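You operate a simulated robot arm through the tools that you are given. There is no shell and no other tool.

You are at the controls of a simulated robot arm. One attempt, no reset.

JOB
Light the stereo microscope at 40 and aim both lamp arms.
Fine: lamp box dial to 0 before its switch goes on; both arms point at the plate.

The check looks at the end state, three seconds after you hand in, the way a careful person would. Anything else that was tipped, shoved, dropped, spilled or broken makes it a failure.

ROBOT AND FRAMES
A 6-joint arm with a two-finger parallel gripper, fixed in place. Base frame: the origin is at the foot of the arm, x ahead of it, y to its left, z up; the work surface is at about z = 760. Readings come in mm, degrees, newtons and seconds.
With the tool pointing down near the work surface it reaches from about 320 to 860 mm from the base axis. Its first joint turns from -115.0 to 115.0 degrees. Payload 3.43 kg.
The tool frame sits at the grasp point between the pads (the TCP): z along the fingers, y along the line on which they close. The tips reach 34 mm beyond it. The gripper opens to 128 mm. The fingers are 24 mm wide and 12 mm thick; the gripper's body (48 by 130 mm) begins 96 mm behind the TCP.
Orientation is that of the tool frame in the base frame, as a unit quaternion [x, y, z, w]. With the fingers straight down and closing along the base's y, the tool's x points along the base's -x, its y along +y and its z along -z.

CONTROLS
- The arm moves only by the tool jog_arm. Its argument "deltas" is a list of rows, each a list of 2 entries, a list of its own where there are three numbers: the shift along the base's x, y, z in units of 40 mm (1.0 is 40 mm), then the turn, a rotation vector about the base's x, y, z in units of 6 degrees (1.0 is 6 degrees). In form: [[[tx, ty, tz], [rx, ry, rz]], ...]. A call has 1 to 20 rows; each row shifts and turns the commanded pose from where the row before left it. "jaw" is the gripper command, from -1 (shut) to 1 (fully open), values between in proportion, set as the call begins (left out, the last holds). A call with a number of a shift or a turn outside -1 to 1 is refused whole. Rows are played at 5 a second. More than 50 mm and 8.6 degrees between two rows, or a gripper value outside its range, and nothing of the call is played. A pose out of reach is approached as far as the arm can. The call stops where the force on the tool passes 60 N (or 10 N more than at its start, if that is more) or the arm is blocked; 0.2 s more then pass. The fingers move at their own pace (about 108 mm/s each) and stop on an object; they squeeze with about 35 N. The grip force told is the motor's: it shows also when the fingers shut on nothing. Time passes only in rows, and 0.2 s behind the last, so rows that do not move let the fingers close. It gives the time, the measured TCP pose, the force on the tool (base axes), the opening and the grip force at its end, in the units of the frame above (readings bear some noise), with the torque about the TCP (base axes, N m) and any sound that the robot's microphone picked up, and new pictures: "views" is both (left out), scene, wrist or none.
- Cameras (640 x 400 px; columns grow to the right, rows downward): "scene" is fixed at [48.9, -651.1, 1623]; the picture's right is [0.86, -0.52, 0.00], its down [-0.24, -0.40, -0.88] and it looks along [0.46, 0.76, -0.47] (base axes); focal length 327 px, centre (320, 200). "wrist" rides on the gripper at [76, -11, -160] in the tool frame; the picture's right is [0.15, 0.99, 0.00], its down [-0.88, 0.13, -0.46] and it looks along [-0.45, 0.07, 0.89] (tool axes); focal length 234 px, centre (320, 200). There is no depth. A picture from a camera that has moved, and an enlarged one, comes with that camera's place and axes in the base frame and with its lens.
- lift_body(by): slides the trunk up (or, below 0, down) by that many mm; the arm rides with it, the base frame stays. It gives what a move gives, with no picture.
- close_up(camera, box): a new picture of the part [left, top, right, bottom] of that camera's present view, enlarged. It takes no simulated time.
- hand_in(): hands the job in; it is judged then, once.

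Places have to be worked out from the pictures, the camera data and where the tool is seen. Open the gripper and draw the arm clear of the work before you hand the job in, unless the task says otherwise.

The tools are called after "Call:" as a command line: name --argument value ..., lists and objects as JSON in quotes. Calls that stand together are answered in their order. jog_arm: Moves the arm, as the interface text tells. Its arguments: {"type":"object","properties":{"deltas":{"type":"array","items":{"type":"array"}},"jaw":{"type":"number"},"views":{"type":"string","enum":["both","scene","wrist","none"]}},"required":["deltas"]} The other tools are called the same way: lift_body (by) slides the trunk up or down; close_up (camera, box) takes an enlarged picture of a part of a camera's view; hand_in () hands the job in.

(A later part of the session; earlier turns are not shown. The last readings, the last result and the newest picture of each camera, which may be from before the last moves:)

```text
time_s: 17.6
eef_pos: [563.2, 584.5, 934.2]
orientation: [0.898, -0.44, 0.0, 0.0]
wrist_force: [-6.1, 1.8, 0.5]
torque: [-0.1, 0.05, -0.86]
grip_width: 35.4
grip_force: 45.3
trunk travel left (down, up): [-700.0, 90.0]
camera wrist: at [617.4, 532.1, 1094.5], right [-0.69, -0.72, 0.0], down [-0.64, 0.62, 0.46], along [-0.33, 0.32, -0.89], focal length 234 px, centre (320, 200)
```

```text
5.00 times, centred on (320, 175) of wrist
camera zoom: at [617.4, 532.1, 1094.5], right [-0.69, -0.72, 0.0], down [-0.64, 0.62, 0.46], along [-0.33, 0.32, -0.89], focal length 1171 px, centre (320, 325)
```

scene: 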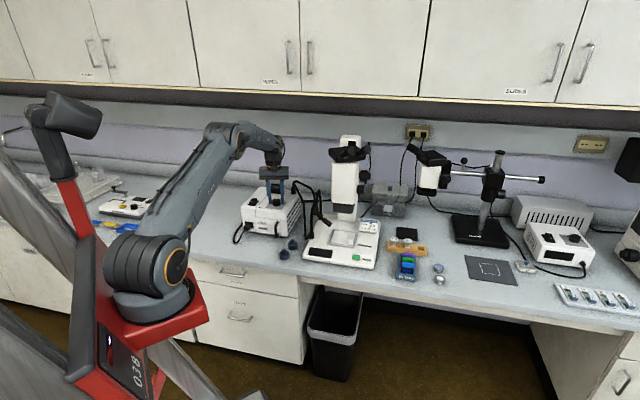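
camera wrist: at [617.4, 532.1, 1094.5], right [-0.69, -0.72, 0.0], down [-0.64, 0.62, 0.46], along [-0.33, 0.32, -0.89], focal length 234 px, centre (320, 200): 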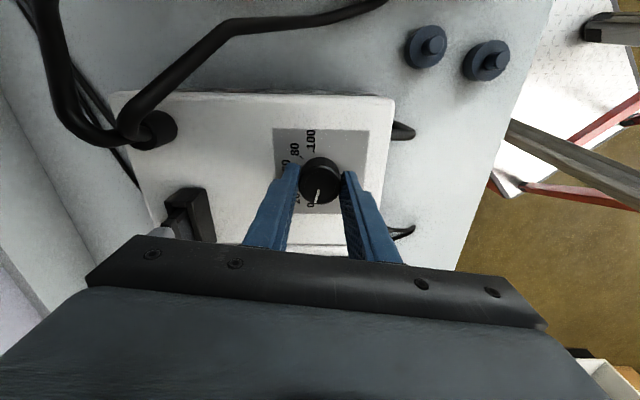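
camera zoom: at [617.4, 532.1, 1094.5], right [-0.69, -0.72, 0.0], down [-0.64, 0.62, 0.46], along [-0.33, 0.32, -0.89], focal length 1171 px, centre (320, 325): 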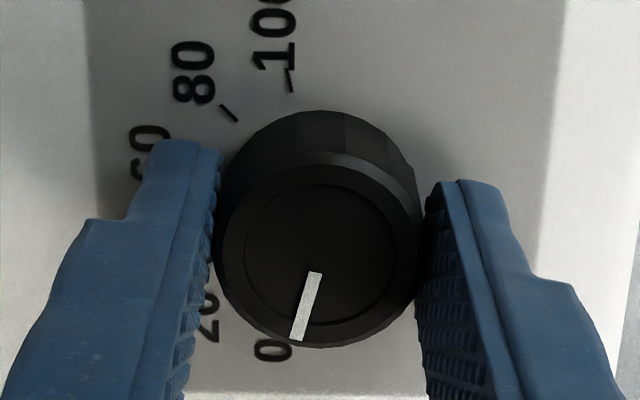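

Torque about z jumped to −0.86 N m, so the knob has hit its end stop at 0. I'll open the fingers, rise, and look at dial and switch.

Call:
jog_arm --deltas '[[[0, 0, 0], [0, 0, 0]], [[0, 0, 0], [0, 0, 0]]]' --jaw 0.0 --views "none"

Call:
jog_arm --deltas '[[[0, 0, 0.8], [0, 0, 0]], [[0, 0, 0.8], [0, 0, -0.5]], [[0, 0, 0.4], [0, 0, -1]], [[0, 0, 0], [0, 0, -1]], [[0, 0, 0], [0, 0, -1]], [[0, 0, 0], [0, 0, -1]], [[0, 0, 0], [0, 0, -1]], [[0, 0, 0], [0, 0, -1]], [[0, 0, 0], [0, 0, -1]], [[0, 0, 0], [0, 0, -1]], [[0, 0, 0], [0, 0, -1]], [[0, 0, 0], [0, 0, -1]], [[0, 0, 0], [0, 0, -1]], [[0, 0, 0], [0, 0, -1]], [[0, 0, 0], [0, 0, -0.8]], [[0, 0, 0], [0, 0, 0]]]'

Call:
close_up --camera "wrist" --box '[240, 90, 400, 230]'

Call:
close_up --camera "scene" --box '[250, 180, 300, 220]'

```text
time_s: 18.2
eef_pos: [561.6, 583.5, 934.0]
orientation: [0.898, -0.44, 0.0, 0.0]
wrist_force: [0.3, -0.1, -0.2]
torque: [0.01, 0.01, -0.03]
grip_width: 64.1
grip_force: 0.0
trunk travel left (down, up): [-700.0, 90.0]
```

```text
time_s: 21.6
eef_pos: [561.3, 583.1, 1013.6]
orientation: [-0.406, 0.914, -0.001, 0.001]
wrist_force: [0.0, -0.1, 0.4]
torque: [-0.02, -0.01, 0.01]
grip_width: 63.9
grip_force: 0.2
trunk travel left (down, up): [-700.0, 90.0]
camera wrist: at [519.7, 521.3, 1174.5], right [-0.83, 0.55, 0.0], down [0.49, 0.74, 0.46], along [0.25, 0.38, -0.89], focal length 234 px, centre (320, 200)
```

scene: 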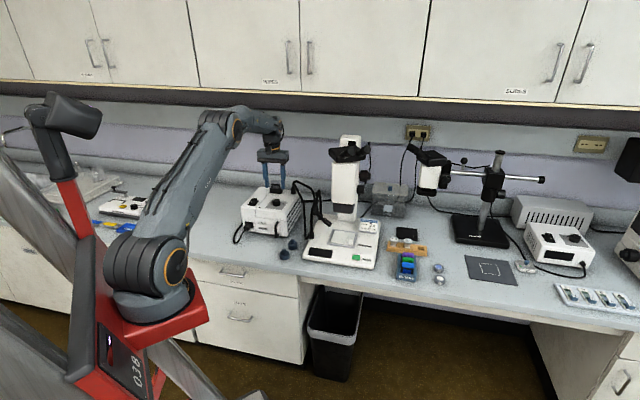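
wrist: 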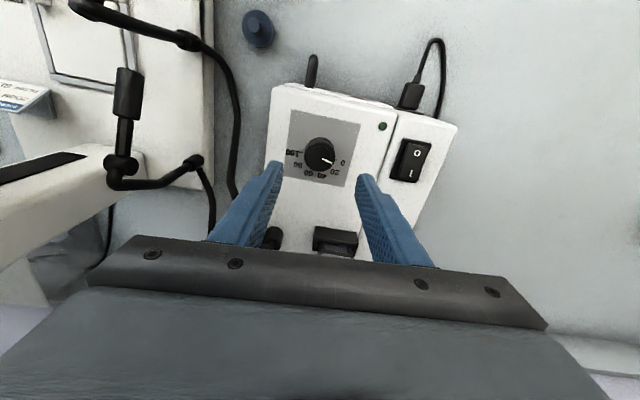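

```text
2.86 times, centred on (320, 160) of wrist
camera zoom: at [519.7, 521.3, 1174.5], right [-0.83, 0.55, 0.0], down [0.49, 0.74, 0.46], along [0.25, 0.38, -0.89], focal length 669 px, centre (320, 314)
```

zoom: 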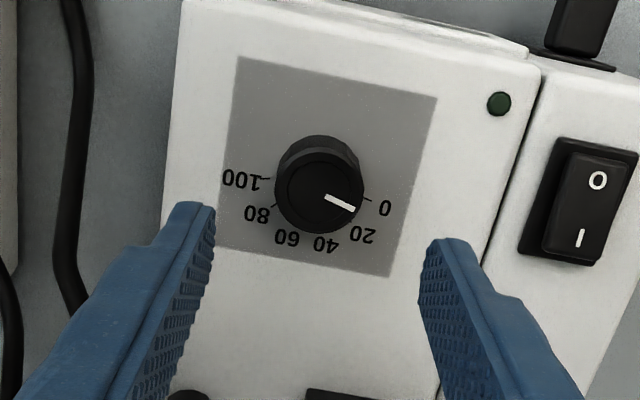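

```text
10.00 times, centred on (275, 200) of scene
camera zoom: at [48.9, -651.1, 1623.0], right [0.86, -0.52, 0.0], down [-0.24, -0.4, -0.88], along [0.46, 0.76, -0.47], focal length 3267 px, centre (770, 200)
```

zoom: 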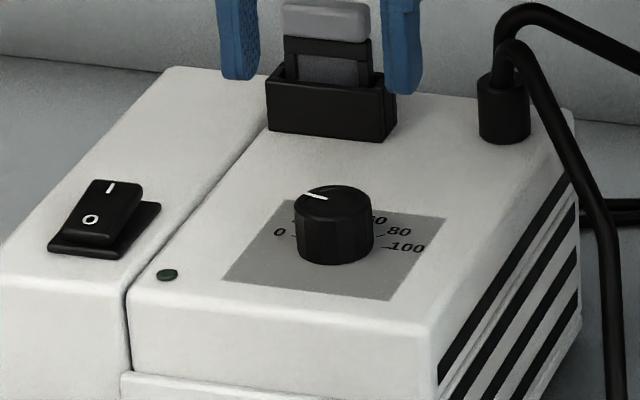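

The pointer sits on the 0 mark, and the LED is dark with the rocker's I end raised, so it's off. I estimate the I end at about (484, 666), so I'll close the jaw and move above it, aligned with the rocker.

Call:
jog_arm --deltas '[[[-0.644, 0.7, 0], [0, 0, -0.5]], [[-0.644, 0.7, 0], [0, 0, 0]], [[-0.644, 0.7, 0], [0, 0, 0]], [[0, 0, -0.5], [0, 0, 0]], [[0, 0, -0.5], [0, 0, 0]], [[0, 0, 0], [0, 0, 0]]]' --jaw -1

Call:
close_up --camera "wrist" --box '[250, 80, 390, 200]'

Call:
close_up --camera "scene" --box '[240, 165, 300, 215]'

```text
time_s: 23.0
eef_pos: [485.5, 667.1, 971.4]
orientation: [-0.383, 0.924, 0.0, 0.0]
wrist_force: [0.3, -0.2, 0.3]
torque: [-0.01, 0.0, -0.01]
grip_width: 0.0
grip_force: 33.2
trunk travel left (down, up): [-700.0, 90.0]
camera wrist: at [439.1, 607.3, 1132.1], right [-0.8, 0.6, 0.0], down [0.53, 0.72, 0.46], along [0.27, 0.37, -0.89], focal length 234 px, centre (320, 200)
```

scene: 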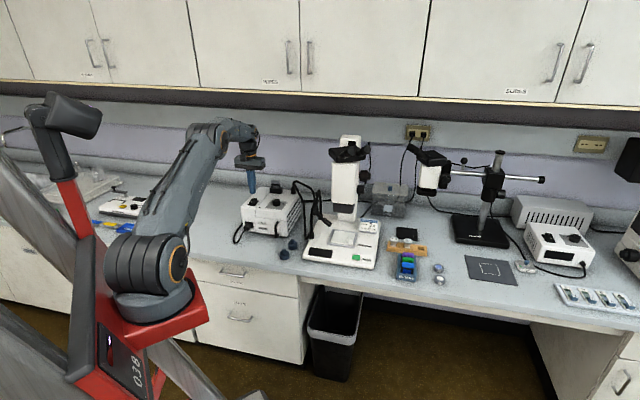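
wrist: 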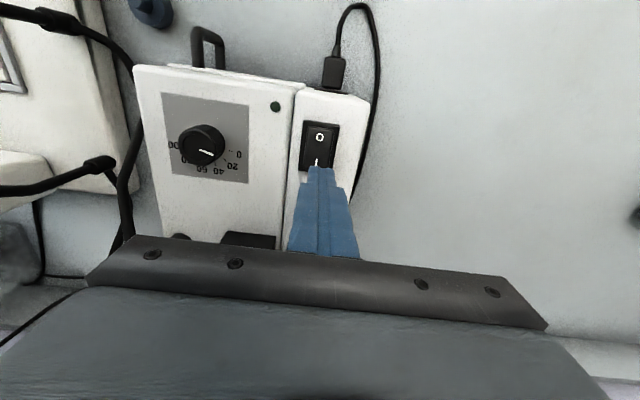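

```text
3.33 times, centred on (320, 140) of wrist
camera zoom: at [439.1, 607.3, 1132.1], right [-0.8, 0.6, 0.0], down [0.53, 0.72, 0.46], along [0.27, 0.37, -0.89], focal length 781 px, centre (320, 400)
```

zoom: 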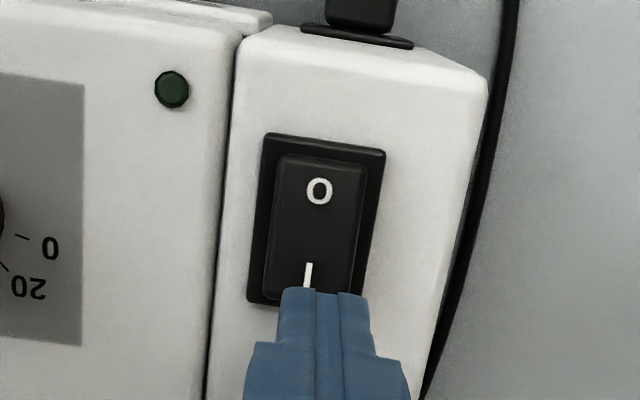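

```text
8.00 times, centred on (270, 190) of scene
camera zoom: at [48.9, -651.1, 1623.0], right [0.86, -0.52, 0.0], down [-0.24, -0.4, -0.88], along [0.46, 0.76, -0.47], focal length 2613 px, centre (720, 280)
```

zoom: 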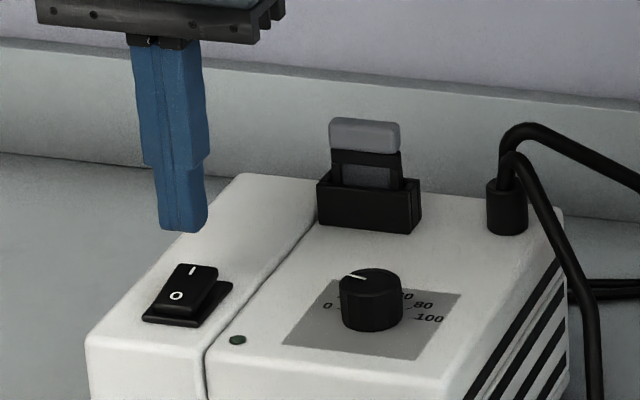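

The tool is about 4 mm to the right of the rocker's midline, so I'll correct that and go down to just above the I end.

Call:
jog_arm --deltas '[[[0.07, -0.07, -0.3], [0, 0, 0]], [[0, 0, -0.25], [0, 0, 0]], [[0, 0, 0], [0, 0, 0]]]' --views "both"

Call:
close_up --camera "wrist" --box '[270, 90, 370, 190]'

Call:
close_up --camera "scene" --box '[240, 175, 290, 215]'

```text
time_s: 23.8
eef_pos: [486.4, 666.1, 950.8]
orientation: [-0.383, 0.924, 0.0, 0.0]
wrist_force: [0.4, 0.8, 0.1]
torque: [0.01, -0.05, -0.04]
grip_width: 0.0
grip_force: 33.5
trunk travel left (down, up): [-700.0, 90.0]
camera wrist: at [440.9, 605.0, 1111.7], right [-0.8, 0.6, 0.0], down [0.53, 0.72, 0.46], along [0.27, 0.37, -0.89], focal length 234 px, centre (320, 200)
```

scene: 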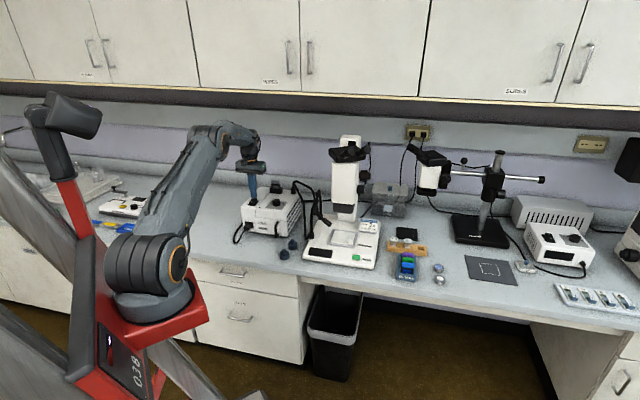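
wrist: 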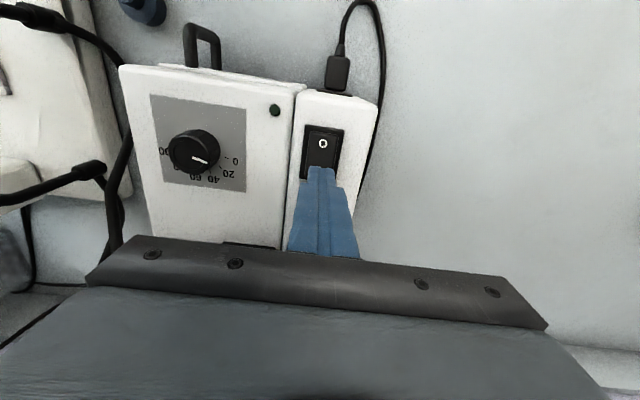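

```text
4.00 times, centred on (320, 140) of wrist
camera zoom: at [440.9, 605.0, 1111.7], right [-0.8, 0.6, 0.0], down [0.53, 0.72, 0.46], along [0.27, 0.37, -0.89], focal length 937 px, centre (320, 440)
```

zoom: 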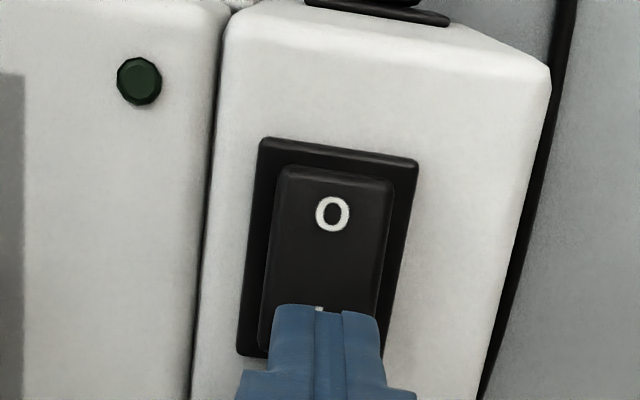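

```text
10.00 times, centred on (265, 195) of scene
camera zoom: at [48.9, -651.1, 1623.0], right [0.86, -0.52, 0.0], down [-0.24, -0.4, -0.88], along [0.46, 0.76, -0.47], focal length 3267 px, centre (870, 250)
```

zoom: 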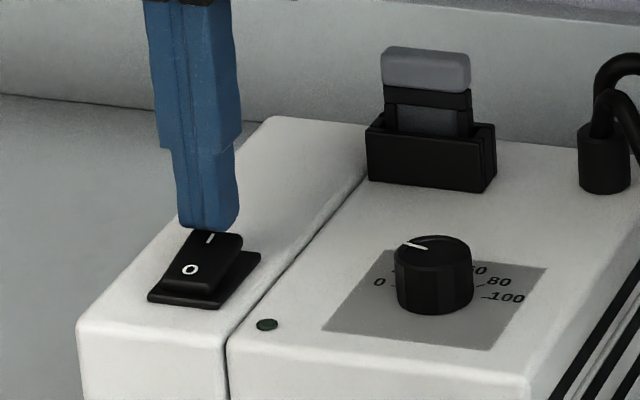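

The fingertips are right over the I end with a small gap. I'll press down in slow 1.2 mm steps and read the force.

Call:
jog_arm --deltas '[[[0, 0, -0.03], [0, 0, 0]], [[0, 0, -0.03], [0, 0, 0]], [[0, 0, -0.03], [0, 0, 0]], [[0, 0, -0.03], [0, 0, 0]], [[0, 0, -0.03], [0, 0, 0]], [[0, 0, -0.03], [0, 0, 0]]]' --views "none"

Call:
close_up --camera "scene" --box '[240, 175, 290, 215]'

```text
time_s: 25.2
eef_pos: [487.8, 665.6, 942.7]
orientation: [-0.384, 0.924, -0.001, -0.001]
wrist_force: [0.5, 0.4, -0.2]
torque: [-0.01, 0.01, 0.02]
grip_width: 0.0
grip_force: 33.1
trunk travel left (down, up): [-700.0, 90.0]
```

```text
10.00 times, centred on (265, 195) of scene
camera zoom: at [48.9, -651.1, 1623.0], right [0.86, -0.52, 0.0], down [-0.24, -0.4, -0.88], along [0.46, 0.76, -0.47], focal length 3267 px, centre (870, 250)
```

zoom: 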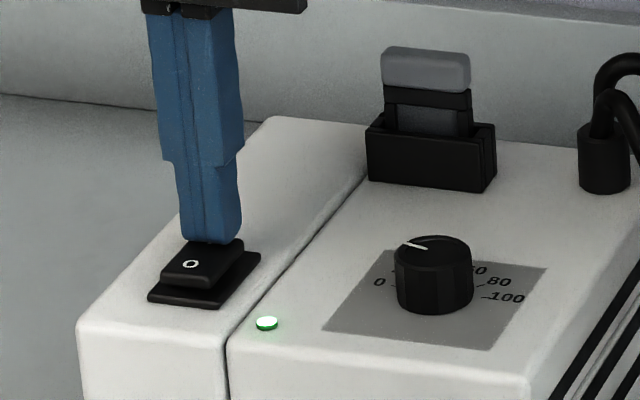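

The LED lit green: the switch is on with the dial at 0. I'll lift off and return above the dial with yaw about 60°, jaw at about 50 mm.

Call:
jog_arm --deltas '[[[0, 0, 0.85], [0, 0, 0]], [[0, 0, 0.87], [0, 0, 0]]]' --views "none"

Call:
jog_arm --deltas '[[[0.617, -0.669, 0], [0, 0, 0.84]], [[0.617, -0.669, 0], [0, 0, 0.84]], [[0.617, -0.669, 0], [0, 0, 0.84]], [[0, 0, -0.5], [0, 0, 0]], [[0, 0, -0.5], [0, 0, 0]], [[0, 0, 0], [0, 0, 0]]]' --jaw -0.2 --views "both"

Call:
close_up --camera "wrist" --box '[250, 100, 390, 220]'

Call:
close_up --camera "scene" --box '[240, 165, 300, 215]'

```text
time_s: 25.8
eef_pos: [488.3, 667.2, 1013.0]
orientation: [-0.383, 0.924, 0.0, 0.0]
wrist_force: [-0.3, -0.3, -0.8]
torque: [0.0, -0.01, 0.0]
grip_width: 0.0
grip_force: 32.9
trunk travel left (down, up): [-700.0, 90.0]
```

```text
time_s: 27.2
eef_pos: [560.5, 584.9, 972.4]
orientation: [-0.501, 0.865, 0.0, 0.0]
wrist_force: [0.1, -0.3, -0.6]
torque: [-0.01, -0.01, -0.01]
grip_width: 51.1
grip_force: 0.0
trunk travel left (down, up): [-700.0, 90.0]
camera wrist: at [533.2, 515.6, 1133.4], right [-0.93, 0.36, 0.0], down [0.32, 0.83, 0.46], along [0.17, 0.42, -0.89], focal length 234 px, centre (320, 200)
```

scene: 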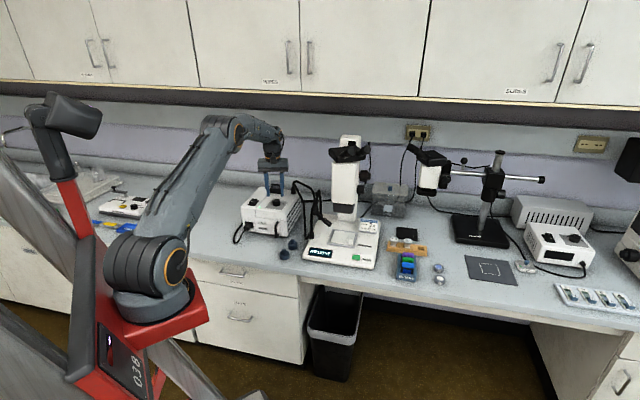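
wrist: 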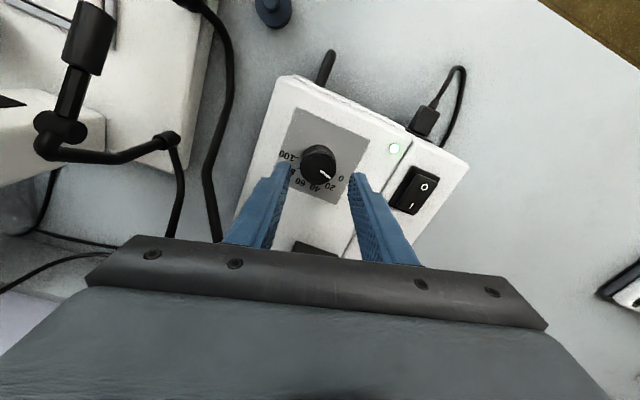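

```text
3.33 times, centred on (320, 160) of wrist
camera zoom: at [533.2, 515.6, 1133.4], right [-0.93, 0.36, 0.0], down [0.32, 0.83, 0.46], along [0.17, 0.42, -0.89], focal length 781 px, centre (320, 333)
```

zoom: 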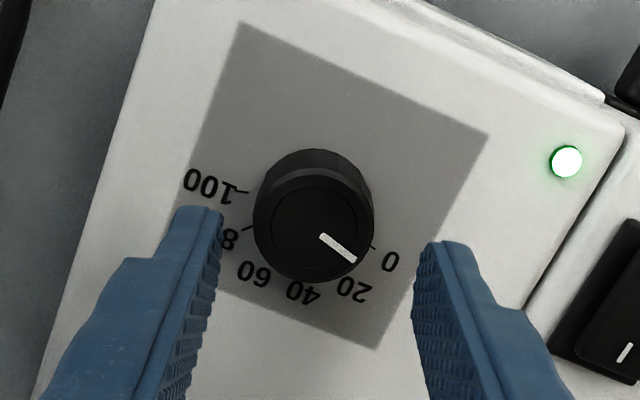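

```text
8.00 times, centred on (270, 190) of scene
camera zoom: at [48.9, -651.1, 1623.0], right [0.86, -0.52, 0.0], down [-0.24, -0.4, -0.88], along [0.46, 0.76, -0.47], focal length 2613 px, centre (720, 280)
```

zoom: 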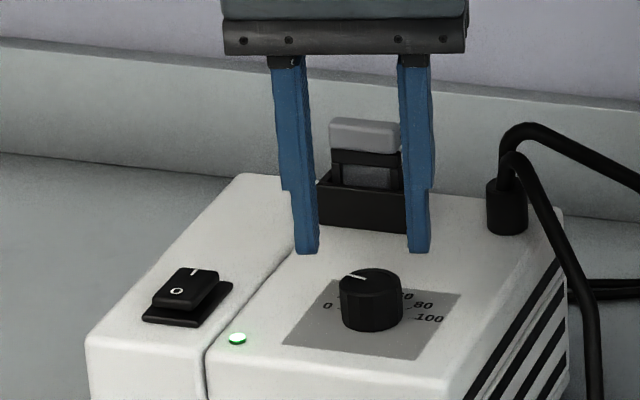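

The display on the microscope base has lit up; let me read it.

Call:
close_up --camera "scene" --box '[300, 240, 340, 270]'

Call:
close_up --camera "scene" --box '[300, 170, 390, 275]'

```text
13.33 times, centred on (320, 255) of scene
camera zoom: at [48.9, -651.1, 1623.0], right [0.86, -0.52, 0.0], down [-0.24, -0.4, -0.88], along [0.46, 0.76, -0.47], focal length 4356 px, centre (320, -533)
```

zoom: 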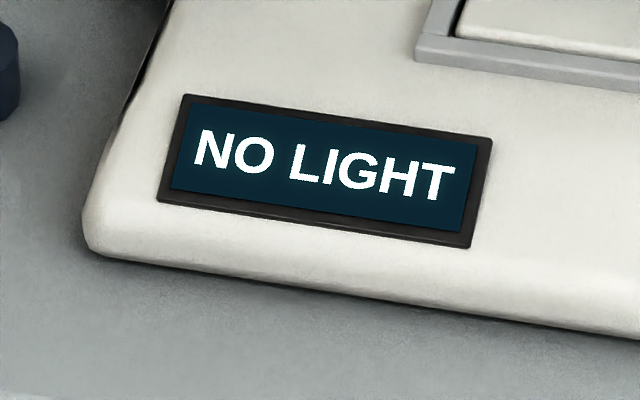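

```text
3.81 times, centred on (345, 222) of scene
camera zoom: at [48.9, -651.1, 1623.0], right [0.86, -0.52, 0.0], down [-0.24, -0.4, -0.88], along [0.46, 0.76, -0.47], focal length 1244 px, centre (225, 114)
```

zoom: 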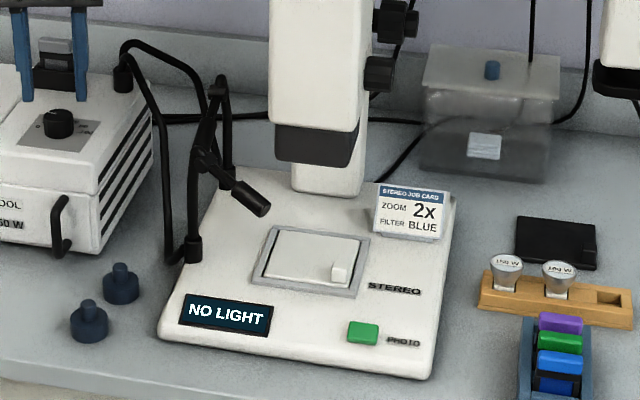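

The display reads NO LIGHT at dial 0, which is useful feedback. I'll lower with a small centring correction and grip the knob.

Call:
jog_arm --deltas '[[[0.032, -0.005, -0.5], [0, 0, 0]], [[0, 0, -0.45], [0, 0, 0]], [[0, 0, -0.05], [0, 0, 0]], [[0, 0, 0], [0, 0, 0]]]' --jaw -0.3 --views "wrist"

Call:
close_up --camera "wrist" --box '[260, 120, 380, 220]'

```text
time_s: 28.2
eef_pos: [564.0, 584.0, 933.0]
orientation: [-0.502, 0.865, 0.0, 0.0]
wrist_force: [0.2, -0.7, -0.2]
torque: [-0.01, 0.0, -0.01]
grip_width: 44.8
grip_force: 0.0
trunk travel left (down, up): [-700.0, 90.0]
camera wrist: at [534.8, 513.4, 1093.4], right [-0.93, 0.37, 0.0], down [0.32, 0.83, 0.46], along [0.17, 0.42, -0.89], focal length 234 px, centre (320, 200)
```

wrist: 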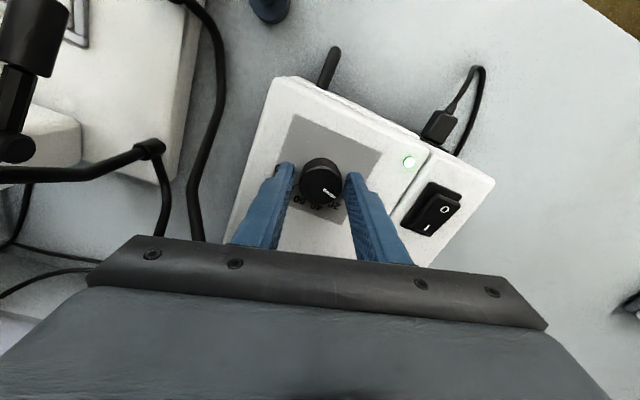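

```text
4.00 times, centred on (320, 170) of wrist
camera zoom: at [534.8, 513.4, 1093.4], right [-0.93, 0.37, 0.0], down [0.32, 0.83, 0.46], along [0.17, 0.42, -0.89], focal length 937 px, centre (320, 320)
```

zoom: 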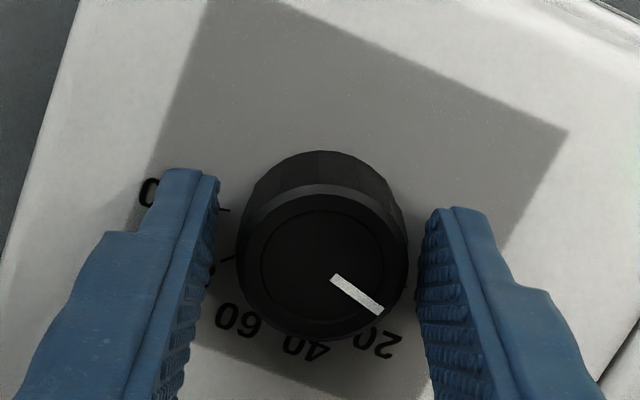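

Laterally centred; the knob is still about 1.5 mm further along the pad plane. I'll correct that, then grip.

Call:
jog_arm --deltas '[[[0.0175, 0.03, 0], [0, 0, 0]], [[0, 0, 0], [0, 0, 0]]]' --views "none"

Call:
jog_arm --deltas '[[[0, 0, 0], [0, 0, 0]], [[0, 0, 0], [0, 0, 0]], [[0, 0, 0], [0, 0, 0]]]' --jaw -1 --views "none"

Call:
jog_arm --deltas '[[[0, 0, 0], [0, 0, -1]], [[0, 0, 0], [0, 0, -1]], [[0, 0, 0], [0, 0, -1]], [[0, 0, 0], [0, 0, -1]], [[0, 0, 0], [0, 0, -1]], [[0, 0, 0], [0, 0, 0]]]' --views "both"

Call:
close_up --camera "wrist" --box '[260, 120, 380, 220]'

Call:
close_up --camera "scene" --box '[300, 240, 340, 270]'

```text
time_s: 28.8
eef_pos: [563.5, 585.8, 932.4]
orientation: [-0.502, 0.865, 0.0, 0.0]
wrist_force: [0.1, 0.1, -0.1]
torque: [0.03, 0.02, 0.03]
grip_width: 44.8
grip_force: 0.0
trunk travel left (down, up): [-700.0, 90.0]
```

```text
time_s: 29.6
eef_pos: [561.0, 584.5, 933.4]
orientation: [-0.501, 0.865, 0.0, 0.0]
wrist_force: [0.4, 0.3, 0.8]
torque: [0.07, 0.45, -0.03]
grip_width: 35.6
grip_force: 44.8
trunk travel left (down, up): [-700.0, 90.0]
```

```text
time_s: 31.0
eef_pos: [562.6, 583.8, 932.7]
orientation: [-0.259, 0.966, 0.0, -0.002]
wrist_force: [1.0, -6.8, -1.7]
torque: [0.32, -0.01, 0.03]
grip_width: 35.5
grip_force: 45.0
trunk travel left (down, up): [-700.0, 90.0]
camera wrist: at [503.9, 538.2, 1093.7], right [-0.62, 0.78, 0.0], down [0.7, 0.55, 0.45], along [0.36, 0.28, -0.89], focal length 234 px, centre (320, 200)
```

scene: 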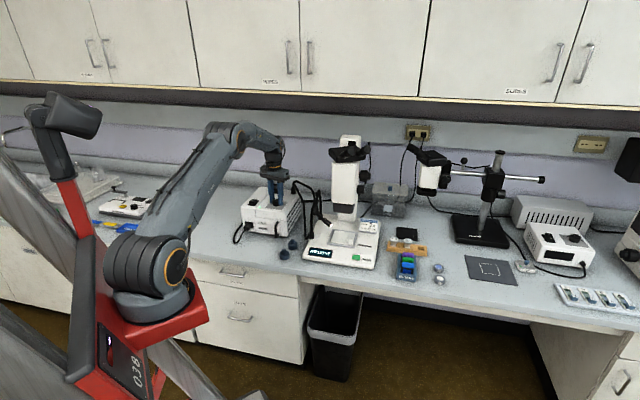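
wrist: 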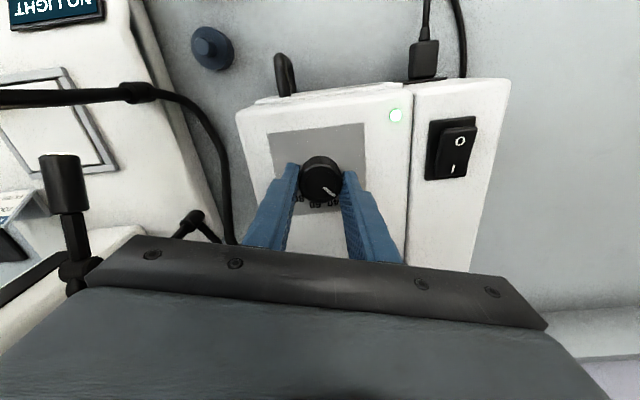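

```text
4.00 times, centred on (320, 170) of wrist
camera zoom: at [503.9, 538.2, 1093.7], right [-0.62, 0.78, 0.0], down [0.7, 0.55, 0.45], along [0.36, 0.28, -0.89], focal length 937 px, centre (320, 320)
```

zoom: 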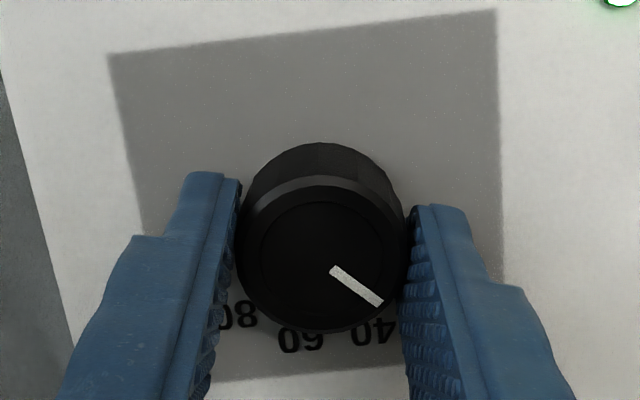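

```text
13.33 times, centred on (320, 255) of scene
camera zoom: at [48.9, -651.1, 1623.0], right [0.86, -0.52, 0.0], down [-0.24, -0.4, -0.88], along [0.46, 0.76, -0.47], focal length 4356 px, centre (320, -533)
```

zoom: 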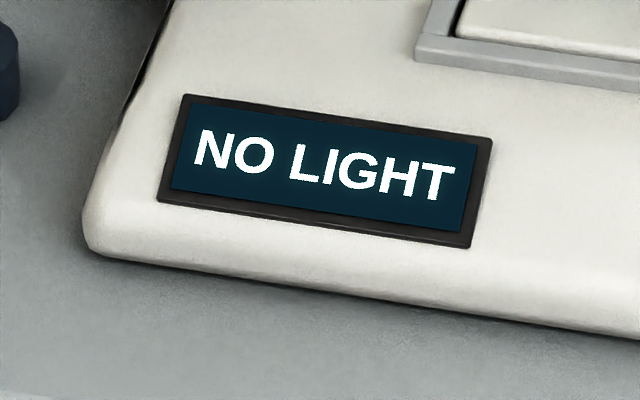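

The dial turned to about 20 with only 7 N of load. I'll turn another 30° to reach 40.

Call:
jog_arm --deltas '[[[0, -0.01, 0], [0, 0, -1]], [[0, -0.01, 0], [0, 0, -1]], [[0, 0, 0], [0, 0, -1]], [[0, 0, 0], [0, 0, -1]], [[0, 0, 0], [0, 0, -1]], [[0, 0, 0], [0, 0, 0]]]' --views "both"

Call:
close_up --camera "wrist" --box '[260, 120, 380, 220]'

Call:
close_up --camera "scene" --box '[300, 240, 340, 270]'

```text
time_s: 32.4
eef_pos: [564.0, 583.4, 932.6]
orientation: [0.0, 1.0, 0.001, 0.0]
wrist_force: [0.9, -14.2, -2.2]
torque: [0.04, 0.3, -0.01]
grip_width: 35.5
grip_force: 45.2
trunk travel left (down, up): [-700.0, 90.0]
camera wrist: at [488.3, 573.7, 1093.7], right [-0.15, 0.99, 0.0], down [0.88, 0.13, 0.46], along [0.45, 0.07, -0.89], focal length 234 px, centre (320, 200)
```

scene: 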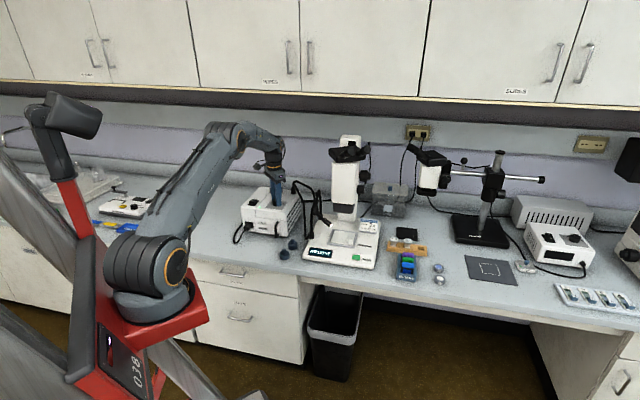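
wrist: 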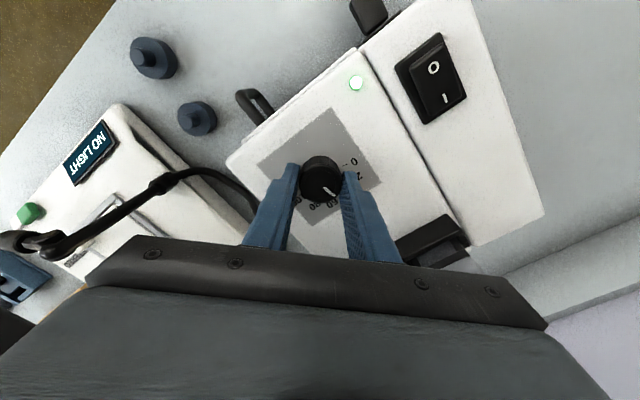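

```text
4.00 times, centred on (320, 170) of wrist
camera zoom: at [488.3, 573.7, 1093.7], right [-0.15, 0.99, 0.0], down [0.88, 0.13, 0.46], along [0.45, 0.07, -0.89], focal length 937 px, centre (320, 320)
```

zoom: 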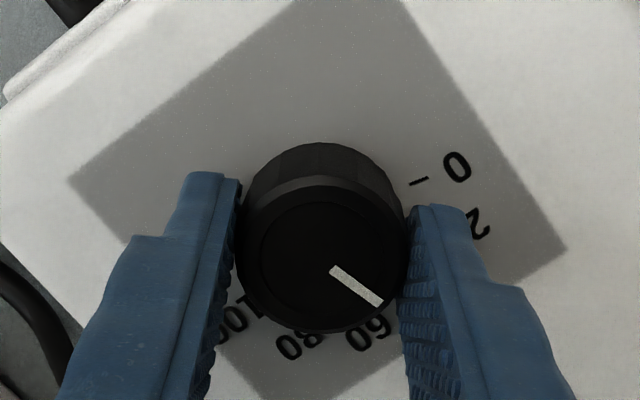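

```text
13.33 times, centred on (320, 255) of scene
camera zoom: at [48.9, -651.1, 1623.0], right [0.86, -0.52, 0.0], down [-0.24, -0.4, -0.88], along [0.46, 0.76, -0.47], focal length 4356 px, centre (320, -533)
```

zoom: 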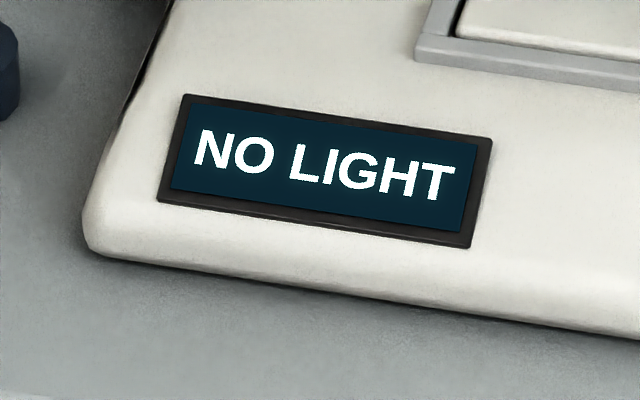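

The pointer works out at about 59.4°, i.e. 40. I'll relieve the −14 N load, release, and rise to verify.

Call:
jog_arm --deltas '[[[0, -0.04, 0], [0, 0, 0]], [[0, 0, 0], [0, 0, 0]]]' --views "none"

Call:
jog_arm --deltas '[[[0, 0, 0], [0, 0, 0]], [[0, 0, 0], [0, 0, 0]]]' --jaw 0.0 --views "none"

Call:
jog_arm --deltas '[[[0, 0, 1], [0, 0, 0]], [[0, 0, 1], [0, 0, 0]], [[0, 0, 1], [0, 0, 0]], [[0, 0, 0.5], [0, 0, 0]], [[0, 0, 0], [0, 0, 0]]]' --views "both"

Call:
close_up --camera "wrist" --box '[260, 80, 400, 200]'

Call:
close_up --camera "wrist" --box '[40, 80, 240, 240]'

Call:
close_up --camera "scene" --box '[250, 180, 300, 220]'

```text
time_s: 33.0
eef_pos: [563.4, 583.3, 933.1]
orientation: [-0.002, 1.0, 0.001, 0.0]
wrist_force: [5.6, -5.9, -3.5]
torque: [-0.59, 0.05, 0.03]
grip_width: 35.6
grip_force: 44.7
trunk travel left (down, up): [-700.0, 90.0]
```

```text
time_s: 33.6
eef_pos: [563.6, 582.6, 932.8]
orientation: [-0.001, 1.0, 0.0, 0.0]
wrist_force: [-0.1, -0.4, 0.0]
torque: [0.04, 0.0, 0.02]
grip_width: 64.1
grip_force: 0.1
trunk travel left (down, up): [-700.0, 90.0]
```

```text
time_s: 34.8
eef_pos: [562.7, 584.5, 1075.0]
orientation: [-0.002, 1.0, -0.001, 0.0]
wrist_force: [-0.1, 0.2, -0.2]
torque: [0.0, 0.01, 0.0]
grip_width: 64.0
grip_force: 0.1
trunk travel left (down, up): [-700.0, 90.0]
camera wrist: at [487.0, 574.5, 1235.1], right [-0.15, 0.99, 0.0], down [0.88, 0.13, 0.46], along [0.45, 0.07, -0.89], focal length 234 px, centre (320, 200)
```

scene: 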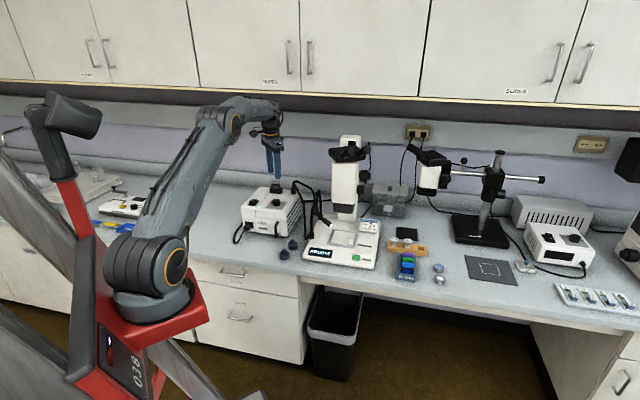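
wrist: 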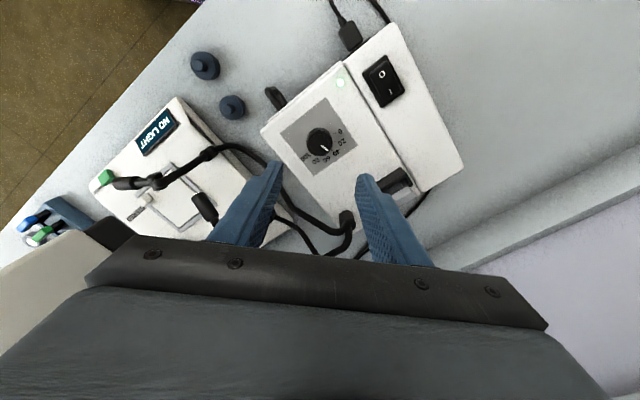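

```text
3.33 times, centred on (330, 140) of wrist
camera zoom: at [487.0, 574.5, 1235.1], right [-0.15, 0.99, 0.0], down [0.88, 0.13, 0.46], along [0.45, 0.07, -0.89], focal length 781 px, centre (287, 400)
```

zoom: 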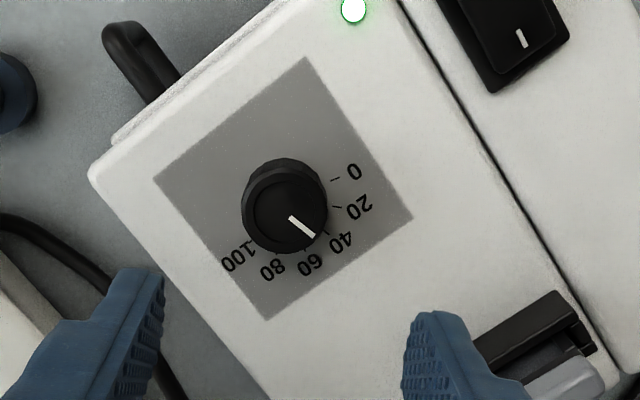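

```text
2.50 times, centred on (140, 160) of wrist
camera zoom: at [487.0, 574.5, 1235.1], right [-0.15, 0.99, 0.0], down [0.88, 0.13, 0.46], along [0.45, 0.07, -0.89], focal length 585 px, centre (770, 300)
```

zoom: 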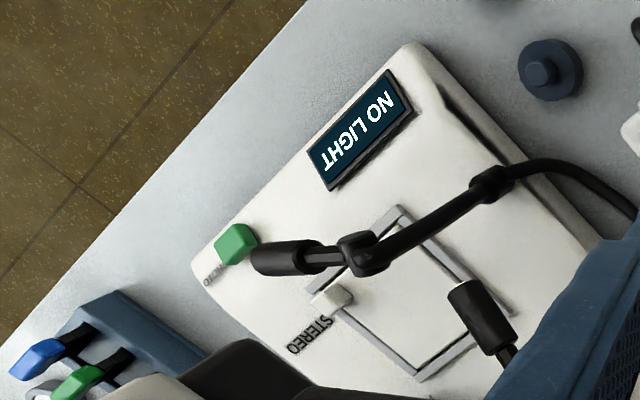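

```text
10.00 times, centred on (275, 200) of scene
camera zoom: at [48.9, -651.1, 1623.0], right [0.86, -0.52, 0.0], down [-0.24, -0.4, -0.88], along [0.46, 0.76, -0.47], focal length 3267 px, centre (770, 200)
```

zoom: 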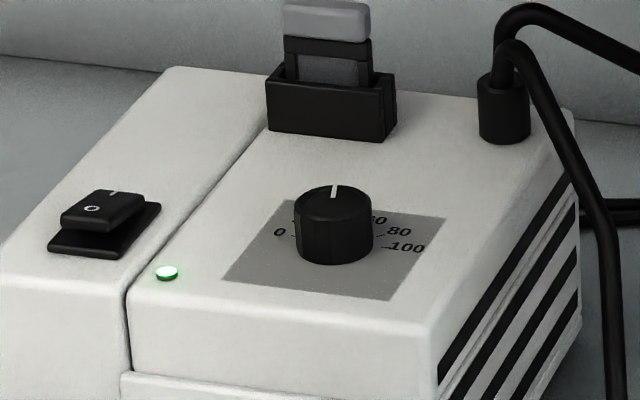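

Dial at 40, switch on, LED lit. The display still says NO LIGHT, presumably because the arms aren't aimed at the plate. I'll study the two lamp arms closely now.

Call:
close_up --camera "scene" --box '[310, 180, 360, 230]'

Call:
close_up --camera "scene" --box '[315, 180, 345, 210]'

Call:
close_up --camera "scene" --box '[310, 200, 350, 245]'

Call:
close_up --camera "wrist" --box '[90, 120, 230, 240]'

```text
8.00 times, centred on (335, 205) of scene
camera zoom: at [48.9, -651.1, 1623.0], right [0.86, -0.52, 0.0], down [-0.24, -0.4, -0.88], along [0.46, 0.76, -0.47], focal length 2613 px, centre (200, 160)
```

zoom: 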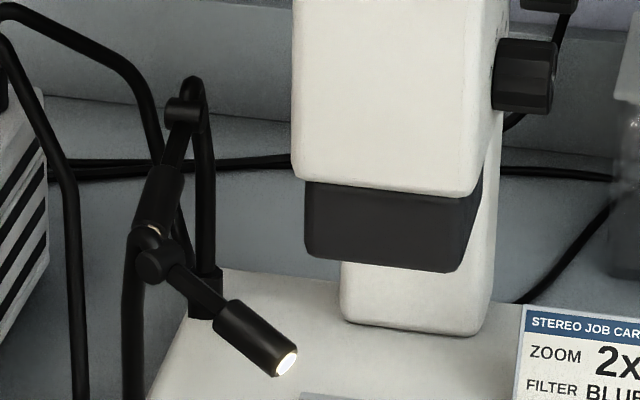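

```text
13.33 times, centred on (330, 195) of scene
camera zoom: at [48.9, -651.1, 1623.0], right [0.86, -0.52, 0.0], down [-0.24, -0.4, -0.88], along [0.46, 0.76, -0.47], focal length 4356 px, centre (187, 267)
```

zoom: 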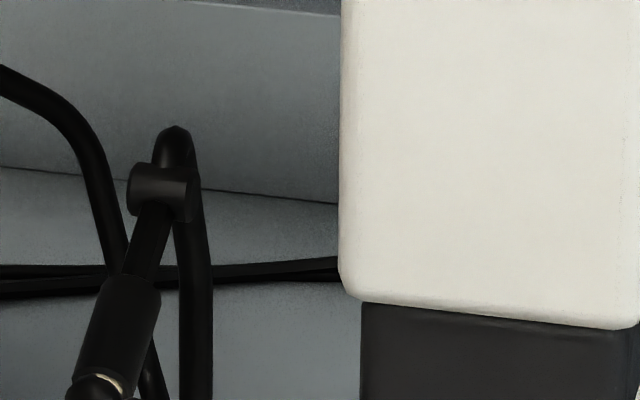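

```text
8.89 times, centred on (330, 222) of scene
camera zoom: at [48.9, -651.1, 1623.0], right [0.86, -0.52, 0.0], down [-0.24, -0.4, -0.88], along [0.46, 0.76, -0.47], focal length 2904 px, centre (231, 0)
```

zoom: 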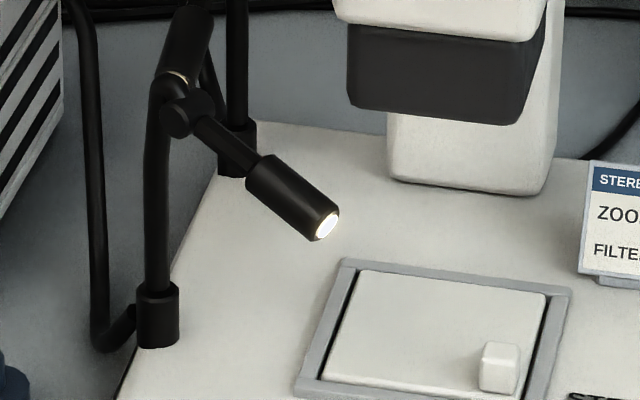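

```text
3.33 times, centred on (160, 180) of wrist
camera zoom: at [487.0, 574.5, 1235.1], right [-0.15, 0.99, 0.0], down [0.88, 0.13, 0.46], along [0.45, 0.07, -0.89], focal length 781 px, centre (853, 267)
```

zoom: 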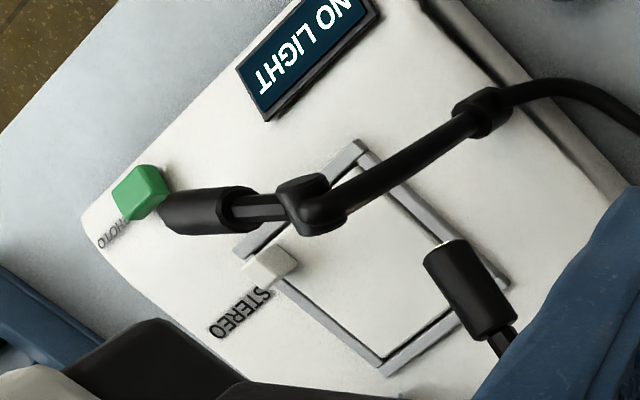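

Both lamp tips now glow: each arm has a post in a collar (yaw) plus a knuckle (pitch). From triangulation, arm 1's knuckle is near (640, 372, 939), arm 2's near (721, 474, 957), and the plate centre near (748, 312, 800). I'll move the camera for a side view to measure better.

Call:
jog_arm --deltas '[[[-0.26, -0.865, -0.225], [0, -1, 0]], [[-0.26, -0.865, -0.225], [0, -1, 0]], [[-0.26, -0.865, -0.225], [0, -1, 0]], [[-0.26, -0.865, -0.225], [0, -1, 0]], [[-0.26, -0.865, -0.225], [0, -1, 0]], [[-0.26, -0.865, -0.225], [0, -1, 0]], [[-0.26, -0.865, -0.225], [0, -1, 0]], [[0, 0, 0], [0, 0, 0]], [[0, 0, 0], [0, 0, 0]]]'

```text
time_s: 36.8
eef_pos: [490.4, 340.7, 1011.1]
orientation: [0.0, 0.933, -0.001, 0.359]
wrist_force: [0.1, -0.2, -0.2]
torque: [0.02, -0.02, -0.02]
grip_width: 63.9
grip_force: 0.0
trunk travel left (down, up): [-700.0, 90.0]
camera wrist: at [326.6, 331.0, 1080.5], right [-0.11, 0.99, -0.1], down [0.35, 0.13, 0.93], along [0.93, 0.07, -0.36], focal length 234 px, centre (320, 200)
```

scene: 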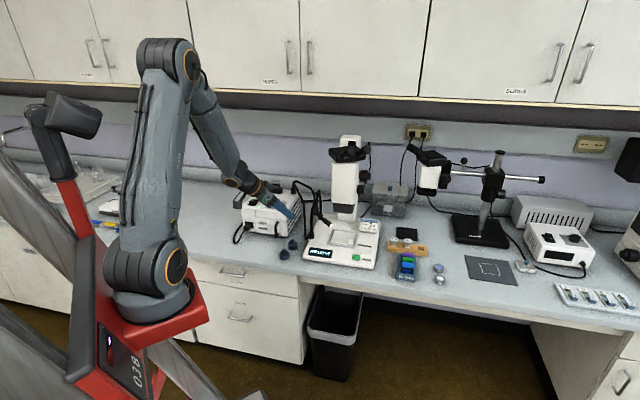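
wrist: 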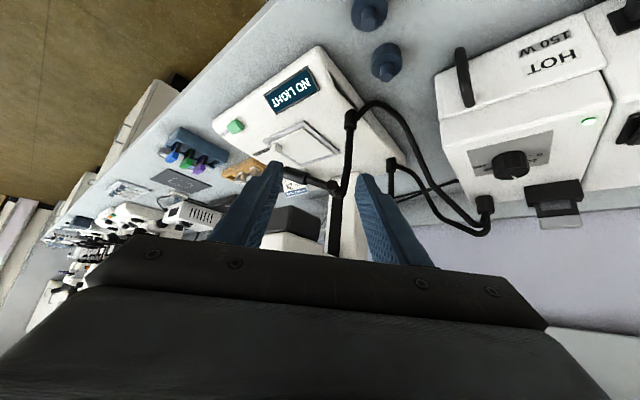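

The view is upside-down and the gripper hides the knuckles. I'll raise and open the jaw for a clear view.

Call:
jog_arm --deltas '[[[0.3, 0.2, 0.8], [0, 0, 0]], [[0.3, 0.2, 0.8], [0, 0, 0]], [[0.3, 0.2, 0.8], [0, 0, 0]], [[0, 0, 0], [0, 0, 0]]]' --jaw 1 --views "wrist"

Call:
close_up --camera "wrist" --box '[220, 40, 420, 240]'

```text
time_s: 37.8
eef_pos: [525.0, 365.1, 1105.4]
orientation: [-0.001, 0.934, 0.0, 0.358]
wrist_force: [0.3, -0.2, 1.0]
torque: [-0.01, 0.03, 0.04]
grip_width: 127.9
grip_force: 0.1
trunk travel left (down, up): [-700.0, 90.0]
camera wrist: at [362.3, 354.5, 1174.7], right [-0.11, 0.99, -0.1], down [0.35, 0.13, 0.93], along [0.93, 0.07, -0.36], focal length 234 px, centre (320, 200)
```

wrist: 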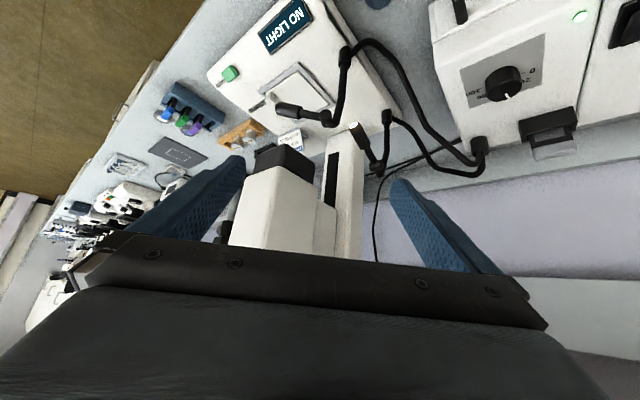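

```text
2.00 times, centred on (320, 140) of wrist
camera zoom: at [362.3, 354.5, 1174.7], right [-0.11, 0.99, -0.1], down [0.35, 0.13, 0.93], along [0.93, 0.07, -0.36], focal length 468 px, centre (320, 320)
```

zoom: 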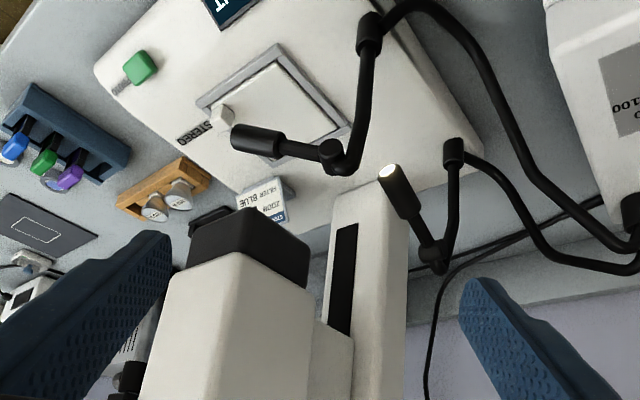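

Call:
close_up --camera "wrist" --box '[250, 80, 350, 190]'

Call:
close_up --camera "wrist" --box '[330, 40, 420, 180]'

Call:
close_up --camera "scene" --box '[310, 130, 400, 260]'

```text
3.64 times, centred on (300, 135) of wrist
camera zoom: at [362.3, 354.5, 1174.7], right [-0.11, 0.99, -0.1], down [0.35, 0.13, 0.93], along [0.93, 0.07, -0.36], focal length 852 px, centre (393, 436)
```

zoom: 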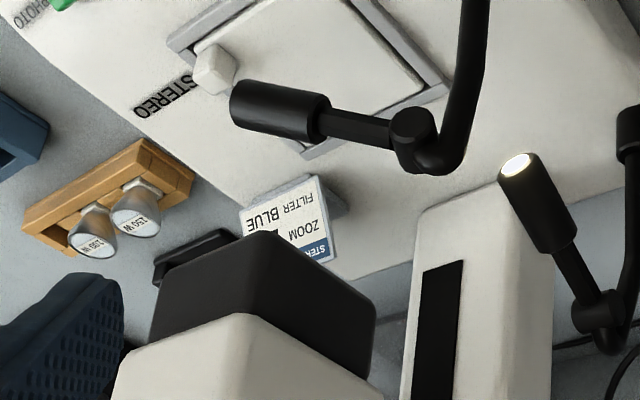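

```text
2.86 times, centred on (375, 110) of wrist
camera zoom: at [362.3, 354.5, 1174.7], right [-0.11, 0.99, -0.1], down [0.35, 0.13, 0.93], along [0.93, 0.07, -0.36], focal length 669 px, centre (163, 457)
```

zoom: 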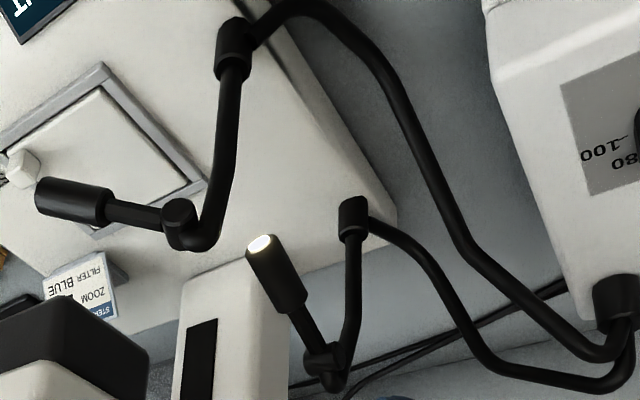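

```text
3.08 times, centred on (355, 195) of scene
camera zoom: at [48.9, -651.1, 1623.0], right [0.86, -0.52, 0.0], down [-0.24, -0.4, -0.88], along [0.46, 0.76, -0.47], focal length 1005 px, centre (212, 215)
```

zoom: 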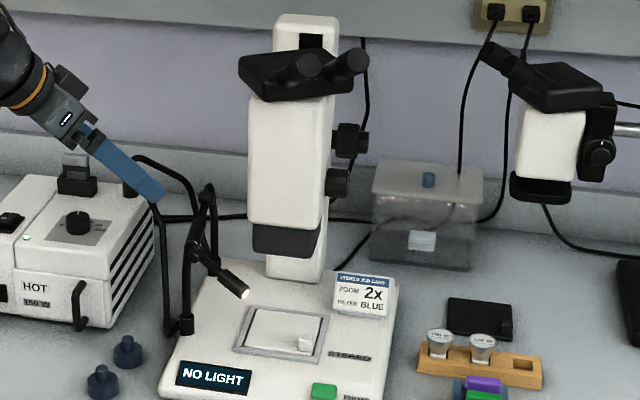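

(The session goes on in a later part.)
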